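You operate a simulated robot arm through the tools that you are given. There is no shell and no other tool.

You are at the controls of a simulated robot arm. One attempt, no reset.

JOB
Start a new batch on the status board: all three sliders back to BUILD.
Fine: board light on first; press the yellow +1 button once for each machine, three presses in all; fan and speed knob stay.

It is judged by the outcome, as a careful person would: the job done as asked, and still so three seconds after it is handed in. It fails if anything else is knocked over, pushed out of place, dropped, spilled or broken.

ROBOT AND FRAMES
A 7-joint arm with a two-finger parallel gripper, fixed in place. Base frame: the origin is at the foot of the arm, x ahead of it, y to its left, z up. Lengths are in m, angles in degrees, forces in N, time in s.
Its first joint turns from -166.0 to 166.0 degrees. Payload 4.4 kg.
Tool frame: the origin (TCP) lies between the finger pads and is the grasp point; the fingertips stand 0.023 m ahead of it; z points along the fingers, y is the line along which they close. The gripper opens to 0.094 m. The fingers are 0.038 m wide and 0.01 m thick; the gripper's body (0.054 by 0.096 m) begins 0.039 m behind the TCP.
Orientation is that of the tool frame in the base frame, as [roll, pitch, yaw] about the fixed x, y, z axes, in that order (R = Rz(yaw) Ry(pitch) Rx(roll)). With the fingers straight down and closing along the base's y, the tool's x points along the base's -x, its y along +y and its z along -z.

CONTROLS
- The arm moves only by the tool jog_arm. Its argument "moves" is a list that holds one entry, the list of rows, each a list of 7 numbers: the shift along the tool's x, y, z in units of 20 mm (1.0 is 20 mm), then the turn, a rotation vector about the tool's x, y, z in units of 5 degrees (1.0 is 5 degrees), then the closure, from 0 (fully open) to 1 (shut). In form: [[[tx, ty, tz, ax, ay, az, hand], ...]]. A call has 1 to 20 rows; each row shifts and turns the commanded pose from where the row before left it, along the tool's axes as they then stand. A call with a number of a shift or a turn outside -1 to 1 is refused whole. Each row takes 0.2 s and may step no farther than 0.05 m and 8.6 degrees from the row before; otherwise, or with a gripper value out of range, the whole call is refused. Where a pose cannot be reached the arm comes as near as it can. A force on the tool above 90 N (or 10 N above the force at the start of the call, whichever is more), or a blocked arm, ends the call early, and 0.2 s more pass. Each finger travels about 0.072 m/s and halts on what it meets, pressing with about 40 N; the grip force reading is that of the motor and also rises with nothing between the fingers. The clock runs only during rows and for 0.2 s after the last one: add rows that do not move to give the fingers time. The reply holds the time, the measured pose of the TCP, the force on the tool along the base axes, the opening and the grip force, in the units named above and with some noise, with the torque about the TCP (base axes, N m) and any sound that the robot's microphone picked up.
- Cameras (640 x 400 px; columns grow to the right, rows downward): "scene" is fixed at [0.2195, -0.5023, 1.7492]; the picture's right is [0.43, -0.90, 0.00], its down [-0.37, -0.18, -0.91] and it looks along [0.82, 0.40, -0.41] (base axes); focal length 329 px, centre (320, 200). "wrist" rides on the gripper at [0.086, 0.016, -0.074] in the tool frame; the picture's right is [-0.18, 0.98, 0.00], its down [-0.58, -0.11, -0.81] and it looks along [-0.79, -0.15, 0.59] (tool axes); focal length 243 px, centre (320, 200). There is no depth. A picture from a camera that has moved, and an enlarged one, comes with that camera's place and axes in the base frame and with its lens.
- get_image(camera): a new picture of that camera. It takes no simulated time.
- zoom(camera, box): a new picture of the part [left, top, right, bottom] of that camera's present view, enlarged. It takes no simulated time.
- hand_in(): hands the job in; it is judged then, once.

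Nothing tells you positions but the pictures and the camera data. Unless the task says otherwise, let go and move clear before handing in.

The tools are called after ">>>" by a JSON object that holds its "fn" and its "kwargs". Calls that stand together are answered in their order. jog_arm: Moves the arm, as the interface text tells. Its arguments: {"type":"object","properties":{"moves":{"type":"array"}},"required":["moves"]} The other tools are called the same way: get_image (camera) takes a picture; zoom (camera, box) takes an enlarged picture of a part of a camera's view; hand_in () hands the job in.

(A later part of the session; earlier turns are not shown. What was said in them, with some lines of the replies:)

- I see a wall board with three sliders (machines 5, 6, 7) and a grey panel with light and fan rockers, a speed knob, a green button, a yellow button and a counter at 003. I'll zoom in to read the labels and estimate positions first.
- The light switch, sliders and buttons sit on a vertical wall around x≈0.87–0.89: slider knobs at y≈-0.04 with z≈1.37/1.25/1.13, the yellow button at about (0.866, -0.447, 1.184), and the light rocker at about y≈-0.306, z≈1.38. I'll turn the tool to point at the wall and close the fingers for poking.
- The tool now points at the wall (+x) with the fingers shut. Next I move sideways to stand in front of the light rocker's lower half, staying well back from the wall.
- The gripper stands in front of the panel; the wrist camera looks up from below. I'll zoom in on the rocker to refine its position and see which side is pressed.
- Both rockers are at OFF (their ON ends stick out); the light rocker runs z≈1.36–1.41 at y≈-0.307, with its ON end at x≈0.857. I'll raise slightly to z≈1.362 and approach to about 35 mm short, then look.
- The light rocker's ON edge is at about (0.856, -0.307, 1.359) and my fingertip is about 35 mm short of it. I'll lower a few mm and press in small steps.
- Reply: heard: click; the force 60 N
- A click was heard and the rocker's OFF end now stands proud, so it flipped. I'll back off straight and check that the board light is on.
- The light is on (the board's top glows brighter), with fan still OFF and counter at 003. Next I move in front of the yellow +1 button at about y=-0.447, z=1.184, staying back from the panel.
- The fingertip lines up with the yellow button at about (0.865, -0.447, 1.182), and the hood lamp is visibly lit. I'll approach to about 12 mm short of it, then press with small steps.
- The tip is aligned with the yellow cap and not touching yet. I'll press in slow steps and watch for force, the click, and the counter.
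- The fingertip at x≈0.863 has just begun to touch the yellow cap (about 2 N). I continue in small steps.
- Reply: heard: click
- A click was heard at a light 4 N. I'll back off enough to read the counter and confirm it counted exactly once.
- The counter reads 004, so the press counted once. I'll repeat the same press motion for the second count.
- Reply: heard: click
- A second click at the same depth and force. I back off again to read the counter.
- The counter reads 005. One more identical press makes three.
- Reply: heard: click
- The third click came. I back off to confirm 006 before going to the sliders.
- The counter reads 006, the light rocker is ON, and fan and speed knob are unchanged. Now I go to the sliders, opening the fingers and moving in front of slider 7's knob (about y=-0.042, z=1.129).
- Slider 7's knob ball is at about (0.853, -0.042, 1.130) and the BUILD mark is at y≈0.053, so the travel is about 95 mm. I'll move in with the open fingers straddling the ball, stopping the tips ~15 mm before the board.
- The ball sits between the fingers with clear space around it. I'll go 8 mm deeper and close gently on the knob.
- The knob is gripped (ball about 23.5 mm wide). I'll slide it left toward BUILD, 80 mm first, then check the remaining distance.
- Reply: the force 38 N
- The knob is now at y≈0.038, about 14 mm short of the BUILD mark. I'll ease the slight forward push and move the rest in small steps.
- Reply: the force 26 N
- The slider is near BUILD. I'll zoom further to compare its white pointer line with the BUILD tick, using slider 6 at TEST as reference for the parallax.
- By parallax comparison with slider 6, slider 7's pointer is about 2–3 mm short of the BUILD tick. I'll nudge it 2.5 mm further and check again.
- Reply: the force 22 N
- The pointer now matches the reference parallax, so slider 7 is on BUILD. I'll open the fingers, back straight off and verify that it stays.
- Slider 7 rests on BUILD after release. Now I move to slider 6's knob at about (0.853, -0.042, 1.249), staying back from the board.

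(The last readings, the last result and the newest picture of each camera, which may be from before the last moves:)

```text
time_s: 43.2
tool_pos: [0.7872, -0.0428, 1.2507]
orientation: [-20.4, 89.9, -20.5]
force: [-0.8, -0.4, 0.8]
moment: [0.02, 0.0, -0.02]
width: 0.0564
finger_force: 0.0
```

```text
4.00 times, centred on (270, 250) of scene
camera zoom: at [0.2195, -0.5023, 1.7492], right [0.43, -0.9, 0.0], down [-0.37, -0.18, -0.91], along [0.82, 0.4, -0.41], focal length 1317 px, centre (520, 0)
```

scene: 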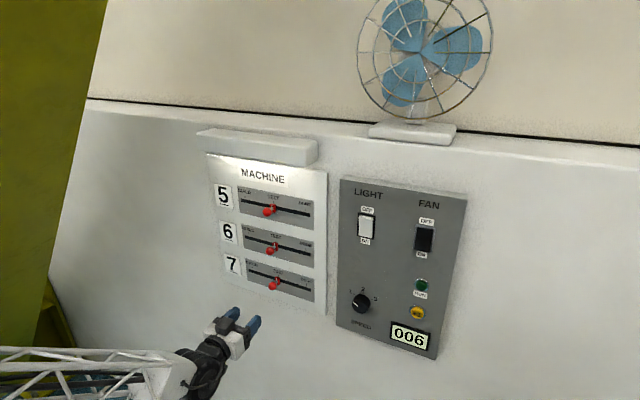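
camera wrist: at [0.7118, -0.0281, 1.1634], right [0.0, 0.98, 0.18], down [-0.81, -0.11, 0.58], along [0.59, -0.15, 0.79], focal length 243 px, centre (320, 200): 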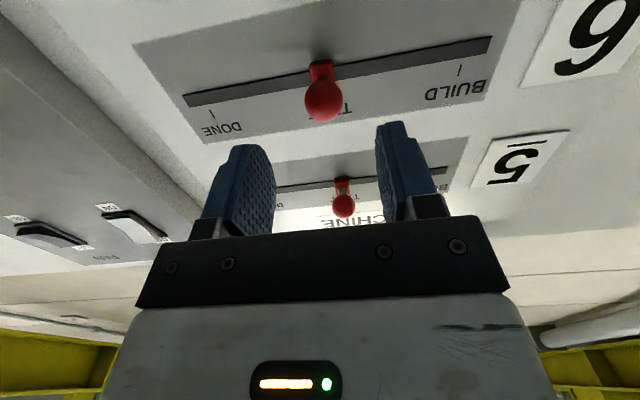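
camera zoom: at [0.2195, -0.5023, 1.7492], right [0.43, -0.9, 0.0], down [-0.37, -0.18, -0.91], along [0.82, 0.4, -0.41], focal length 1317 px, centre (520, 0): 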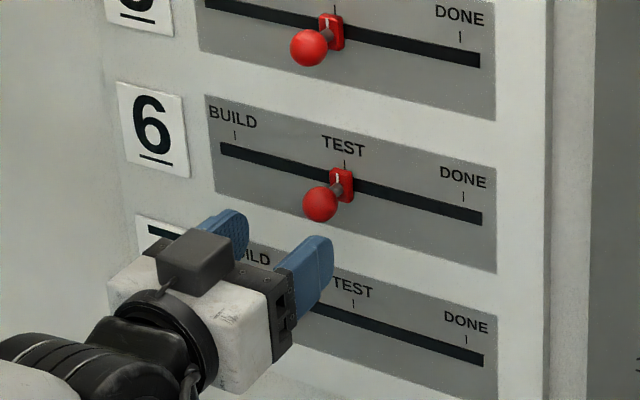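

Slider 6's knob is centred between the fingers. I'll advance 61 mm, grip it, and slide left 80 mm.

>>> {"fn": "jog_arm", "kwargs": {"moves": [[[0, 0, 1, 0, 0, 0, 0.4], [0, 0, 1, 0, 0, 0, 0.4], [0, 0, 0.7, 0, 0, 0, 0.4], [0, 0, 0.35, 0, 0, 0, 0.4], [0, 0, 0, 0, 0, 0, 0.4], [0, 0, 0, 0, 0, 0, 0.6], [0, 0, 0, 0, 0, 0, 1], [0, 0, 0, 0, 0, 0, 1]]]}}

>>> {"fn": "zoom", "kwargs": {"camera": "wrist", "box": [160, 60, 480, 260]}}

```text
time_s: 45.0
tool_pos: [0.8489, -0.0426, 1.251]
orientation: [-17.3, 90.0, -17.3]
force: [3.1, 1.6, 0.8]
moment: [0.0, -0.05, 0.01]
width: 0.0236
finger_force: 45.6
```

```text
2.00 times, centred on (320, 160) of wrist
camera zoom: at [0.7735, -0.0288, 1.1652], right [0.0, 0.98, 0.18], down [-0.81, -0.11, 0.58], along [0.59, -0.15, 0.79], focal length 485 px, centre (320, 280)
```

zoom: 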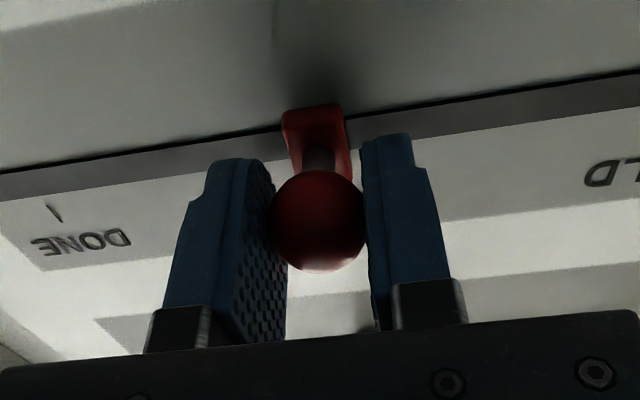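

Slider 6 is gripped. I slide it left 94 mm in one go (slider 7 needed about 96.5 mm), then fine-tune.

>>> {"fn": "jog_arm", "kwargs": {"moves": [[[0, 0.5, 0, 0, 0, 0, 1], [0, 0.5, 0, 0, 0, 0, 1], [0, 0.5, 0, 0, 0, 0, 1], [0, 0.5, 0, 0, 0, 0, 1], [0, 0.5, 0, 0, 0, 0, 1], [0, 0.5, 0, 0, 0, 0, 1], [0, 0.5, 0, 0, 0, 0, 1], [0, 0.5, 0, 0, 0, 0, 1], [0, 0.4, 0, 0, 0, 0, 1], [0, 0.3, 0, 0, 0, 0, 1], [0, 0, 0, 0, 0, 0, 1]]]}}

>>> {"fn": "zoom", "kwargs": {"camera": "scene", "box": [236, 228, 260, 243]}}

>>> {"fn": "zoom", "kwargs": {"camera": "scene", "box": [200, 180, 340, 300]}}

```text
time_s: 47.4
tool_pos: [0.8487, 0.0519, 1.2526]
orientation: [-9.0, 90.0, -9.1]
force: [-3.9, 1.3, 15.4]
moment: [0.0, -0.17, 0.04]
width: 0.0237
finger_force: 45.2
```

```text
16.00 times, centred on (248, 236) of scene
camera zoom: at [0.2195, -0.5023, 1.7492], right [0.43, -0.9, 0.0], down [-0.37, -0.18, -0.91], along [0.82, 0.4, -0.41], focal length 5266 px, centre (1472, -368)
```

zoom: 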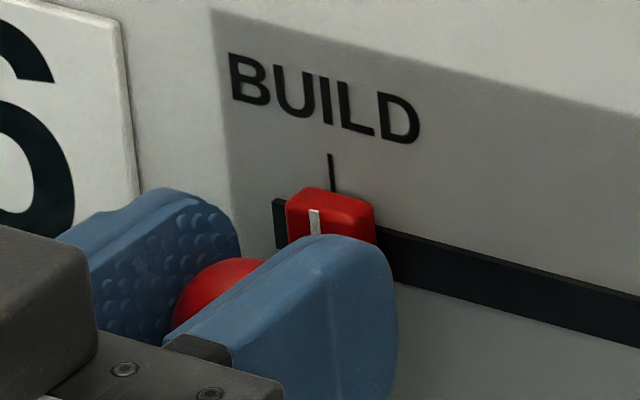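

```text
3.33 times, centred on (270, 240) of scene
camera zoom: at [0.2195, -0.5023, 1.7492], right [0.43, -0.9, 0.0], down [-0.37, -0.18, -0.91], along [0.82, 0.4, -0.41], focal length 1097 px, centre (487, 67)
```

zoom: 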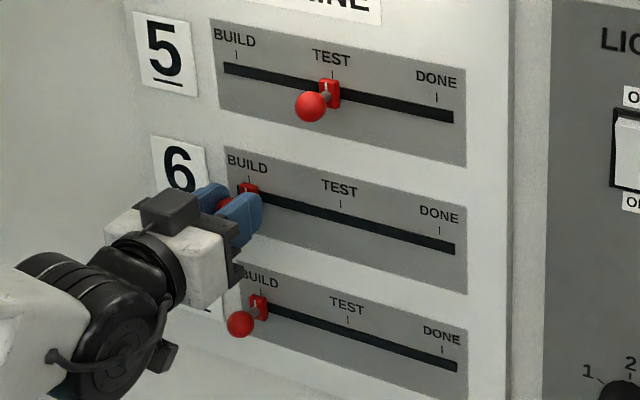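

Slider 6 is about 3 mm short of the BUILD tick by the same comparison. I nudge it 2.8 mm.

>>> {"fn": "jog_arm", "kwargs": {"moves": [[[0, 0.14, 0, 0, 0, 0, 1], [0, 0, 0, 0, 0, 0, 1]]]}}

>>> {"fn": "zoom", "kwargs": {"camera": "scene", "box": [236, 228, 260, 243]}}

```text
time_s: 48.0
tool_pos: [0.8476, 0.0532, 1.2518]
orientation: [-15.8, 89.8, -15.8]
force: [-14.7, -0.4, 18.1]
moment: [0.0, -0.16, 0.0]
width: 0.0239
finger_force: 44.9
```

```text
16.00 times, centred on (248, 236) of scene
camera zoom: at [0.2195, -0.5023, 1.7492], right [0.43, -0.9, 0.0], down [-0.37, -0.18, -0.91], along [0.82, 0.4, -0.41], focal length 5266 px, centre (1472, -368)
```

zoom: 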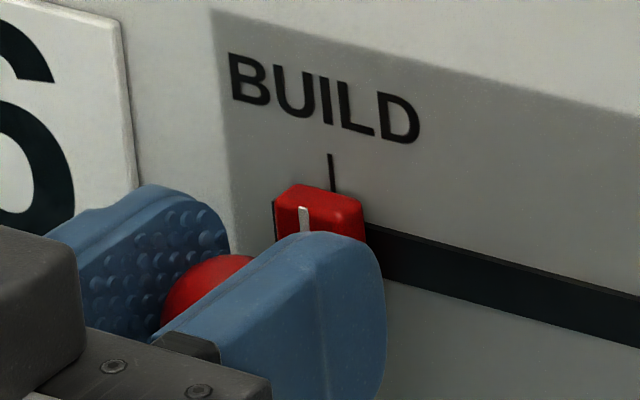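

Slider 6 is now aligned with BUILD. I release it, back off, and check.

>>> {"fn": "jog_arm", "kwargs": {"moves": [[[0, 0, 0, 0, 0, 0, 0.7], [0, 0, 0, 0, 0, 0, 0.5], [0, 0, 0, 0, 0, 0, 0.4], [0, 0, -0.5, 0, 0, 0, 0.4], [0, 0, -1, 0, 0, 0, 0.4], [0, 0, -1, 0, 0, 0, 0.4], [0, 0, -1, 0, 0, 0, 0.4], [0, 0, -1, 0, 0, 0, 0.4], [0, 0, 0, 0, 0, 0, 0.4]]]}}

>>> {"fn": "zoom", "kwargs": {"camera": "scene", "box": [236, 228, 260, 243]}}

>>> {"fn": "get_image", "kwargs": {"camera": "wrist"}}

```text
time_s: 50.0
tool_pos: [0.7597, 0.0549, 1.2507]
orientation: [138.3, 90.0, 138.1]
force: [0.0, 0.1, 0.8]
moment: [0.01, 0.01, -0.01]
width: 0.0564
finger_force: 0.1
```

```text
16.00 times, centred on (248, 236) of scene
camera zoom: at [0.2195, -0.5023, 1.7492], right [0.43, -0.9, 0.0], down [-0.37, -0.18, -0.91], along [0.82, 0.4, -0.41], focal length 5266 px, centre (1472, -368)
```

zoom: 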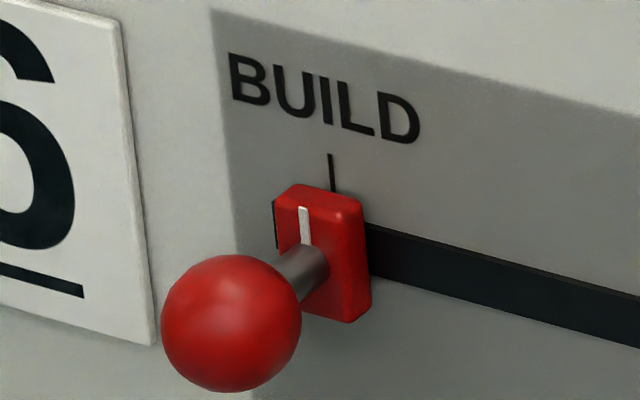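

```text
taken
camera wrist: at [0.6839, 0.0693, 1.1643], right [0.0, 0.98, 0.18], down [-0.81, -0.11, 0.58], along [0.59, -0.15, 0.79], focal length 243 px, centre (320, 200)
```

wrist: 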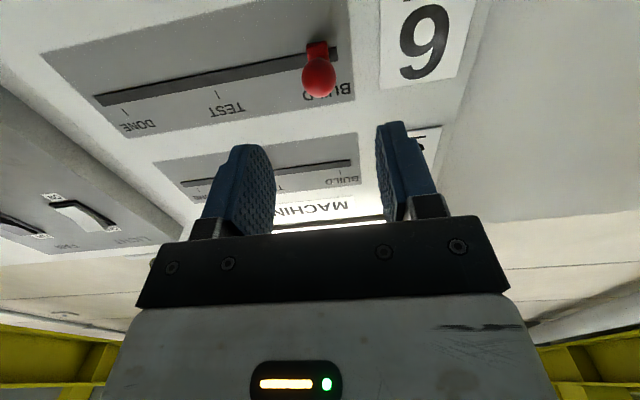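

Slider 6 stays on BUILD. Next is slider 5's knob at about (0.853, -0.042, 1.369); the hood above is at z≈1.52, so there's clearance.

>>> {"fn": "jog_arm", "kwargs": {"moves": [[[-0.99, -0.812, 0, 0, 0, 0, 0.4], [-0.99, -0.812, 0, 0, 0, 0, 0.4], [-0.99, -0.812, 0, 0, 0, 0, 0.4], [-0.99, -0.812, 0, 0, 0, 0, 0.4], [-0.99, -0.812, 0, 0, 0, 0, 0.4], [-0.99, -0.812, 0, 0, 0, 0, 0.4], [0, 0, 1, 0, 0, 0, 0.4], [0, 0, 0.4, 0, 0, 0, 0.4], [0, 0, 0, 0, 0, 0, 0.4]]]}}

>>> {"fn": "get_image", "kwargs": {"camera": "wrist"}}

>>> {"fn": "zoom", "kwargs": {"camera": "scene", "box": [190, 120, 340, 240]}}

```text
time_s: 52.0
tool_pos: [0.7876, -0.0422, 1.3695]
orientation: [127.3, 90.0, 127.3]
force: [-0.5, -0.5, 0.1]
moment: [0.01, -0.01, -0.01]
width: 0.0564
finger_force: 0.2
```

```text
taken
camera wrist: at [0.712, -0.0287, 1.2835], right [0.0, 0.98, 0.18], down [-0.81, -0.11, 0.58], along [0.59, -0.15, 0.79], focal length 243 px, centre (320, 200)
```

wrist: 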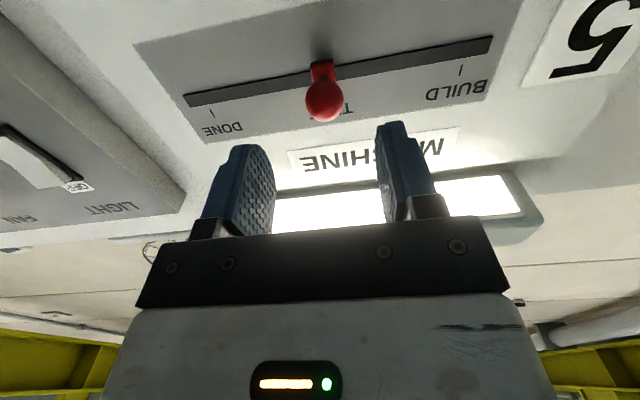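

```text
3.33 times, centred on (265, 180) of scene
camera zoom: at [0.2195, -0.5023, 1.7492], right [0.43, -0.9, 0.0], down [-0.37, -0.18, -0.91], along [0.82, 0.4, -0.41], focal length 1097 px, centre (503, 267)
```

zoom: 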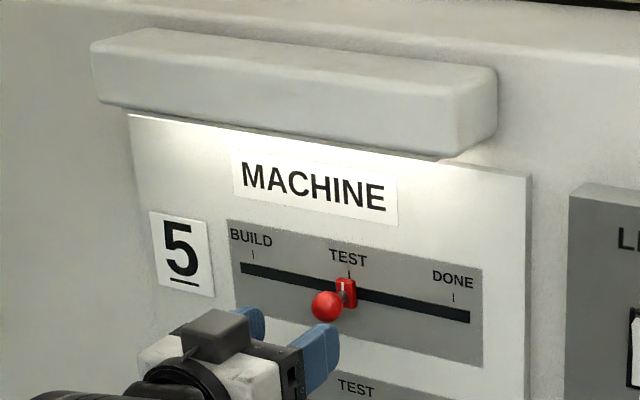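

Slider 5's knob is centred between the fingers and the hood is well above the gripper. I advance and grip it.

>>> {"fn": "jog_arm", "kwargs": {"moves": [[[0, 0, 1, 0, 0, 0, 0.4], [0, 0, 1, 0, 0, 0, 0.4], [0, 0, 0.7, 0, 0, 0, 0.4], [0, 0, 0.35, 0, 0, 0, 0.4], [0, 0, 0, 0, 0, 0, 0.4], [0, 0, 0, 0, 0, 0, 0.6], [0, 0, 0, 0, 0, 0, 1], [0, 0, 0, 0, 0, 0, 1]]]}}

>>> {"fn": "zoom", "kwargs": {"camera": "wrist", "box": [160, 60, 480, 260]}}

```text
time_s: 53.8
tool_pos: [0.8484, -0.0422, 1.3699]
orientation: [-6.5, 90.0, -6.5]
force: [5.6, 2.2, 0.9]
moment: [-0.03, -0.03, -0.01]
width: 0.0237
finger_force: 44.6
```

```text
2.00 times, centred on (320, 160) of wrist
camera zoom: at [0.7728, -0.0279, 1.2831], right [0.0, 0.98, 0.18], down [-0.81, -0.11, 0.58], along [0.59, -0.15, 0.79], focal length 485 px, centre (320, 280)
```

zoom: 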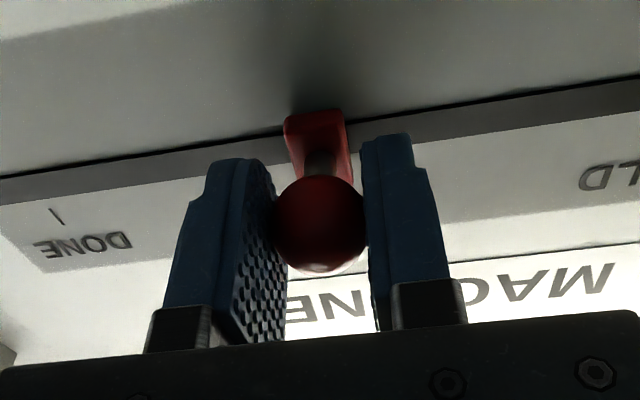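

Slider 5 is gripped. I slide it left 95 mm, then check it against the BUILD tick.

>>> {"fn": "jog_arm", "kwargs": {"moves": [[[0, 0.5, 0, 0, 0, 0, 1], [0, 0.5, 0, 0, 0, 0, 1], [0, 0.5, 0, 0, 0, 0, 1], [0, 0.5, 0, 0, 0, 0, 1], [0, 0.5, 0, 0, 0, 0, 1], [0, 0.5, 0, 0, 0, 0, 1], [0, 0.5, 0, 0, 0, 0, 1], [0, 0.5, 0, 0, 0, 0, 1], [0, 0.4, 0, 0, 0, 0, 1], [0, 0.35, 0, 0, 0, 0, 1], [0, 0, 0, 0, 0, 0, 1]]]}}

>>> {"fn": "zoom", "kwargs": {"camera": "scene", "box": [230, 186, 254, 201]}}

>>> {"fn": "zoom", "kwargs": {"camera": "scene", "box": [190, 120, 340, 320]}}

```text
time_s: 56.2
tool_pos: [0.846, 0.0517, 1.3695]
orientation: [-162.9, 89.9, -162.8]
force: [23.0, 2.0, 3.9]
moment: [-0.04, 0.04, 0.03]
width: 0.0233
finger_force: 44.9
```

```text
16.00 times, centred on (242, 194) of scene
camera zoom: at [0.2195, -0.5023, 1.7492], right [0.43, -0.9, 0.0], down [-0.37, -0.18, -0.91], along [0.82, 0.4, -0.41], focal length 5266 px, centre (1568, 304)
```

zoom: 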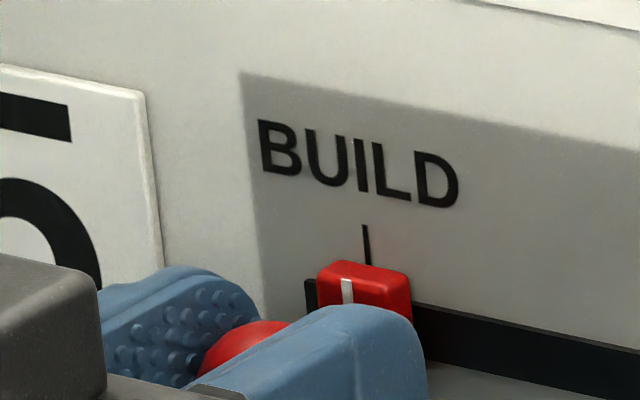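

```text
2.00 times, centred on (265, 220) of scene
camera zoom: at [0.2195, -0.5023, 1.7492], right [0.43, -0.9, 0.0], down [-0.37, -0.18, -0.91], along [0.82, 0.4, -0.41], focal length 658 px, centre (430, 160)
```

zoom: 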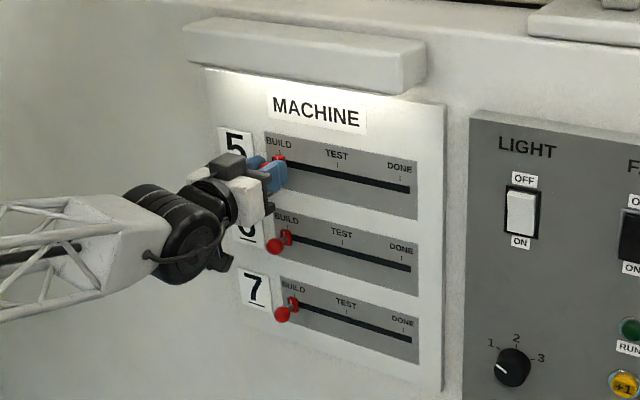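

Slider 5 is about 3 mm short of the BUILD tick. I nudge it 3 mm and ease the slight pull.

>>> {"fn": "jog_arm", "kwargs": {"moves": [[[0, 0.15, 0.04, 0, 0, 0, 1], [0, 0, 0, 0, 0, 0, 1]]]}}

>>> {"fn": "zoom", "kwargs": {"camera": "scene", "box": [230, 186, 254, 201]}}

```text
time_s: 56.8
tool_pos: [0.8465, 0.0543, 1.3682]
orientation: [-159.0, 89.9, -159.2]
force: [-22.0, 0.1, -3.6]
moment: [-0.02, 0.03, -0.03]
width: 0.0232
finger_force: 44.7
```

```text
16.00 times, centred on (242, 194) of scene
camera zoom: at [0.2195, -0.5023, 1.7492], right [0.43, -0.9, 0.0], down [-0.37, -0.18, -0.91], along [0.82, 0.4, -0.41], focal length 5266 px, centre (1568, 304)
```

zoom: 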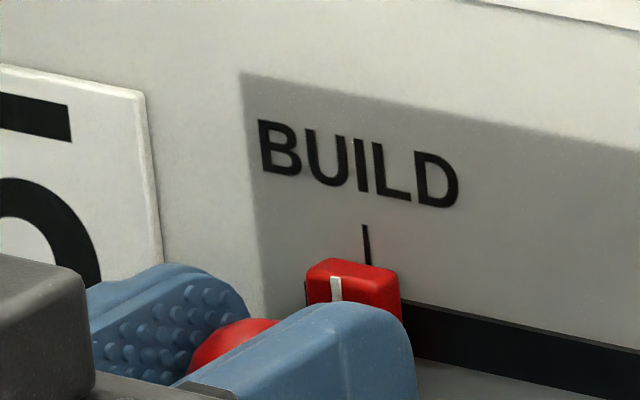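

Slider 5 is now aligned with BUILD to within a millimetre. I release it, back well clear, and check everything.

>>> {"fn": "jog_arm", "kwargs": {"moves": [[[0, 0, 0, 0, 0, 0, 0.7], [0, 0, 0, 0, 0, 0, 0.5], [0, 0, 0, 0, 0, 0, 0.4], [0, 0, -0.5, 0, 0, 0, 0.4], [0, 0, -1, 0, 0, 0, 0.4], [0, 0, -1, 0, 0, 0, 0.4], [0, 0, -1, 0, 0, 0, 0.4], [0, 0, -1, 0, 0, 0, 0.4], [0, 0, -1, 0, 0, 0, 0.4], [0, 0, -1, 0, 0, 0, 0.4], [0, 0, -1, 0, 0, 0, 0.4], [0, 0.5, -1, 0, 0, 0, 0.4], [0, 1, -1, 0, 0, 0, 0.4], [0, 1, -1, 0, 0, 0, 0.4], [0, 1, 0, 0, 0, 0, 0.4], [0, 0, 0, 0, 0, 0, 0.4]]]}}

>>> {"fn": "get_image", "kwargs": {"camera": "scene"}}

>>> {"fn": "zoom", "kwargs": {"camera": "scene", "box": [200, 160, 320, 310]}}

>>> {"fn": "zoom", "kwargs": {"camera": "scene", "box": [330, 170, 480, 370]}}

>>> {"fn": "zoom", "kwargs": {"camera": "scene", "box": [230, 186, 254, 201]}}

```text
time_s: 60.2
tool_pos: [0.6408, 0.1246, 1.369]
orientation: [140.7, 90.0, 140.6]
force: [0.1, -0.9, -0.5]
moment: [0.0, -0.05, 0.0]
width: 0.0565
finger_force: 0.0
```

```text
taken
```

scene: 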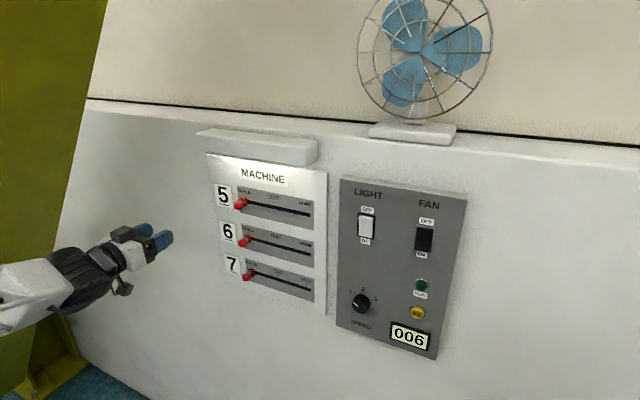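

```text
2.67 times, centred on (260, 235) of scene
camera zoom: at [0.2195, -0.5023, 1.7492], right [0.43, -0.9, 0.0], down [-0.37, -0.18, -0.91], along [0.82, 0.4, -0.41], focal length 878 px, centre (480, 107)
```

zoom: 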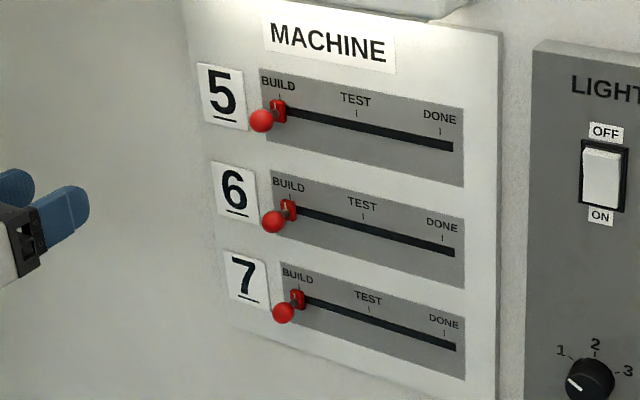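

```text
2.00 times, centred on (405, 270) of scene
camera zoom: at [0.2195, -0.5023, 1.7492], right [0.43, -0.9, 0.0], down [-0.37, -0.18, -0.91], along [0.82, 0.4, -0.41], focal length 658 px, centre (150, 60)
```

zoom: 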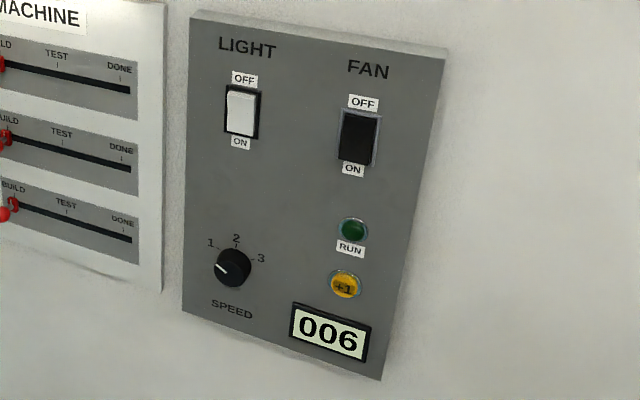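

```text
16.00 times, centred on (242, 194) of scene
camera zoom: at [0.2195, -0.5023, 1.7492], right [0.43, -0.9, 0.0], down [-0.37, -0.18, -0.91], along [0.82, 0.4, -0.41], focal length 5266 px, centre (1568, 304)
```

zoom: 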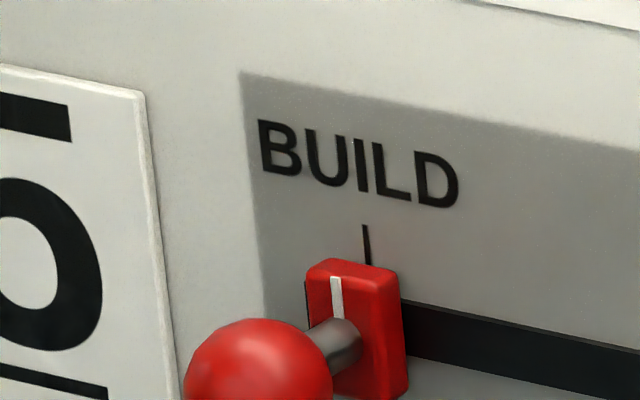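

All three sliders sit on BUILD, the board light is on, and the counter went from 003 to 006. The fan is still off, the speed knob still points at 1, and the arm is clear with open fingers, so I'm handing in.

>>> {"fn": "hand_in", "kwargs": {}}

```text
The job is handed in.
```

The new batch is started: all three sliders (5, 6 and 7) are at BUILD. I switched the board light on first. I then pressed the yellow +1 button three times, and the counter went up by one each time, from 003 to 006.

The fan is still off and the speed knob still points at 1. Nothing else was moved. I released the last slider and moved the arm clear before handing in.

The sliders were lined up with the BUILD marks by camera, to within about a millimetre. Each one stayed put after I let go.
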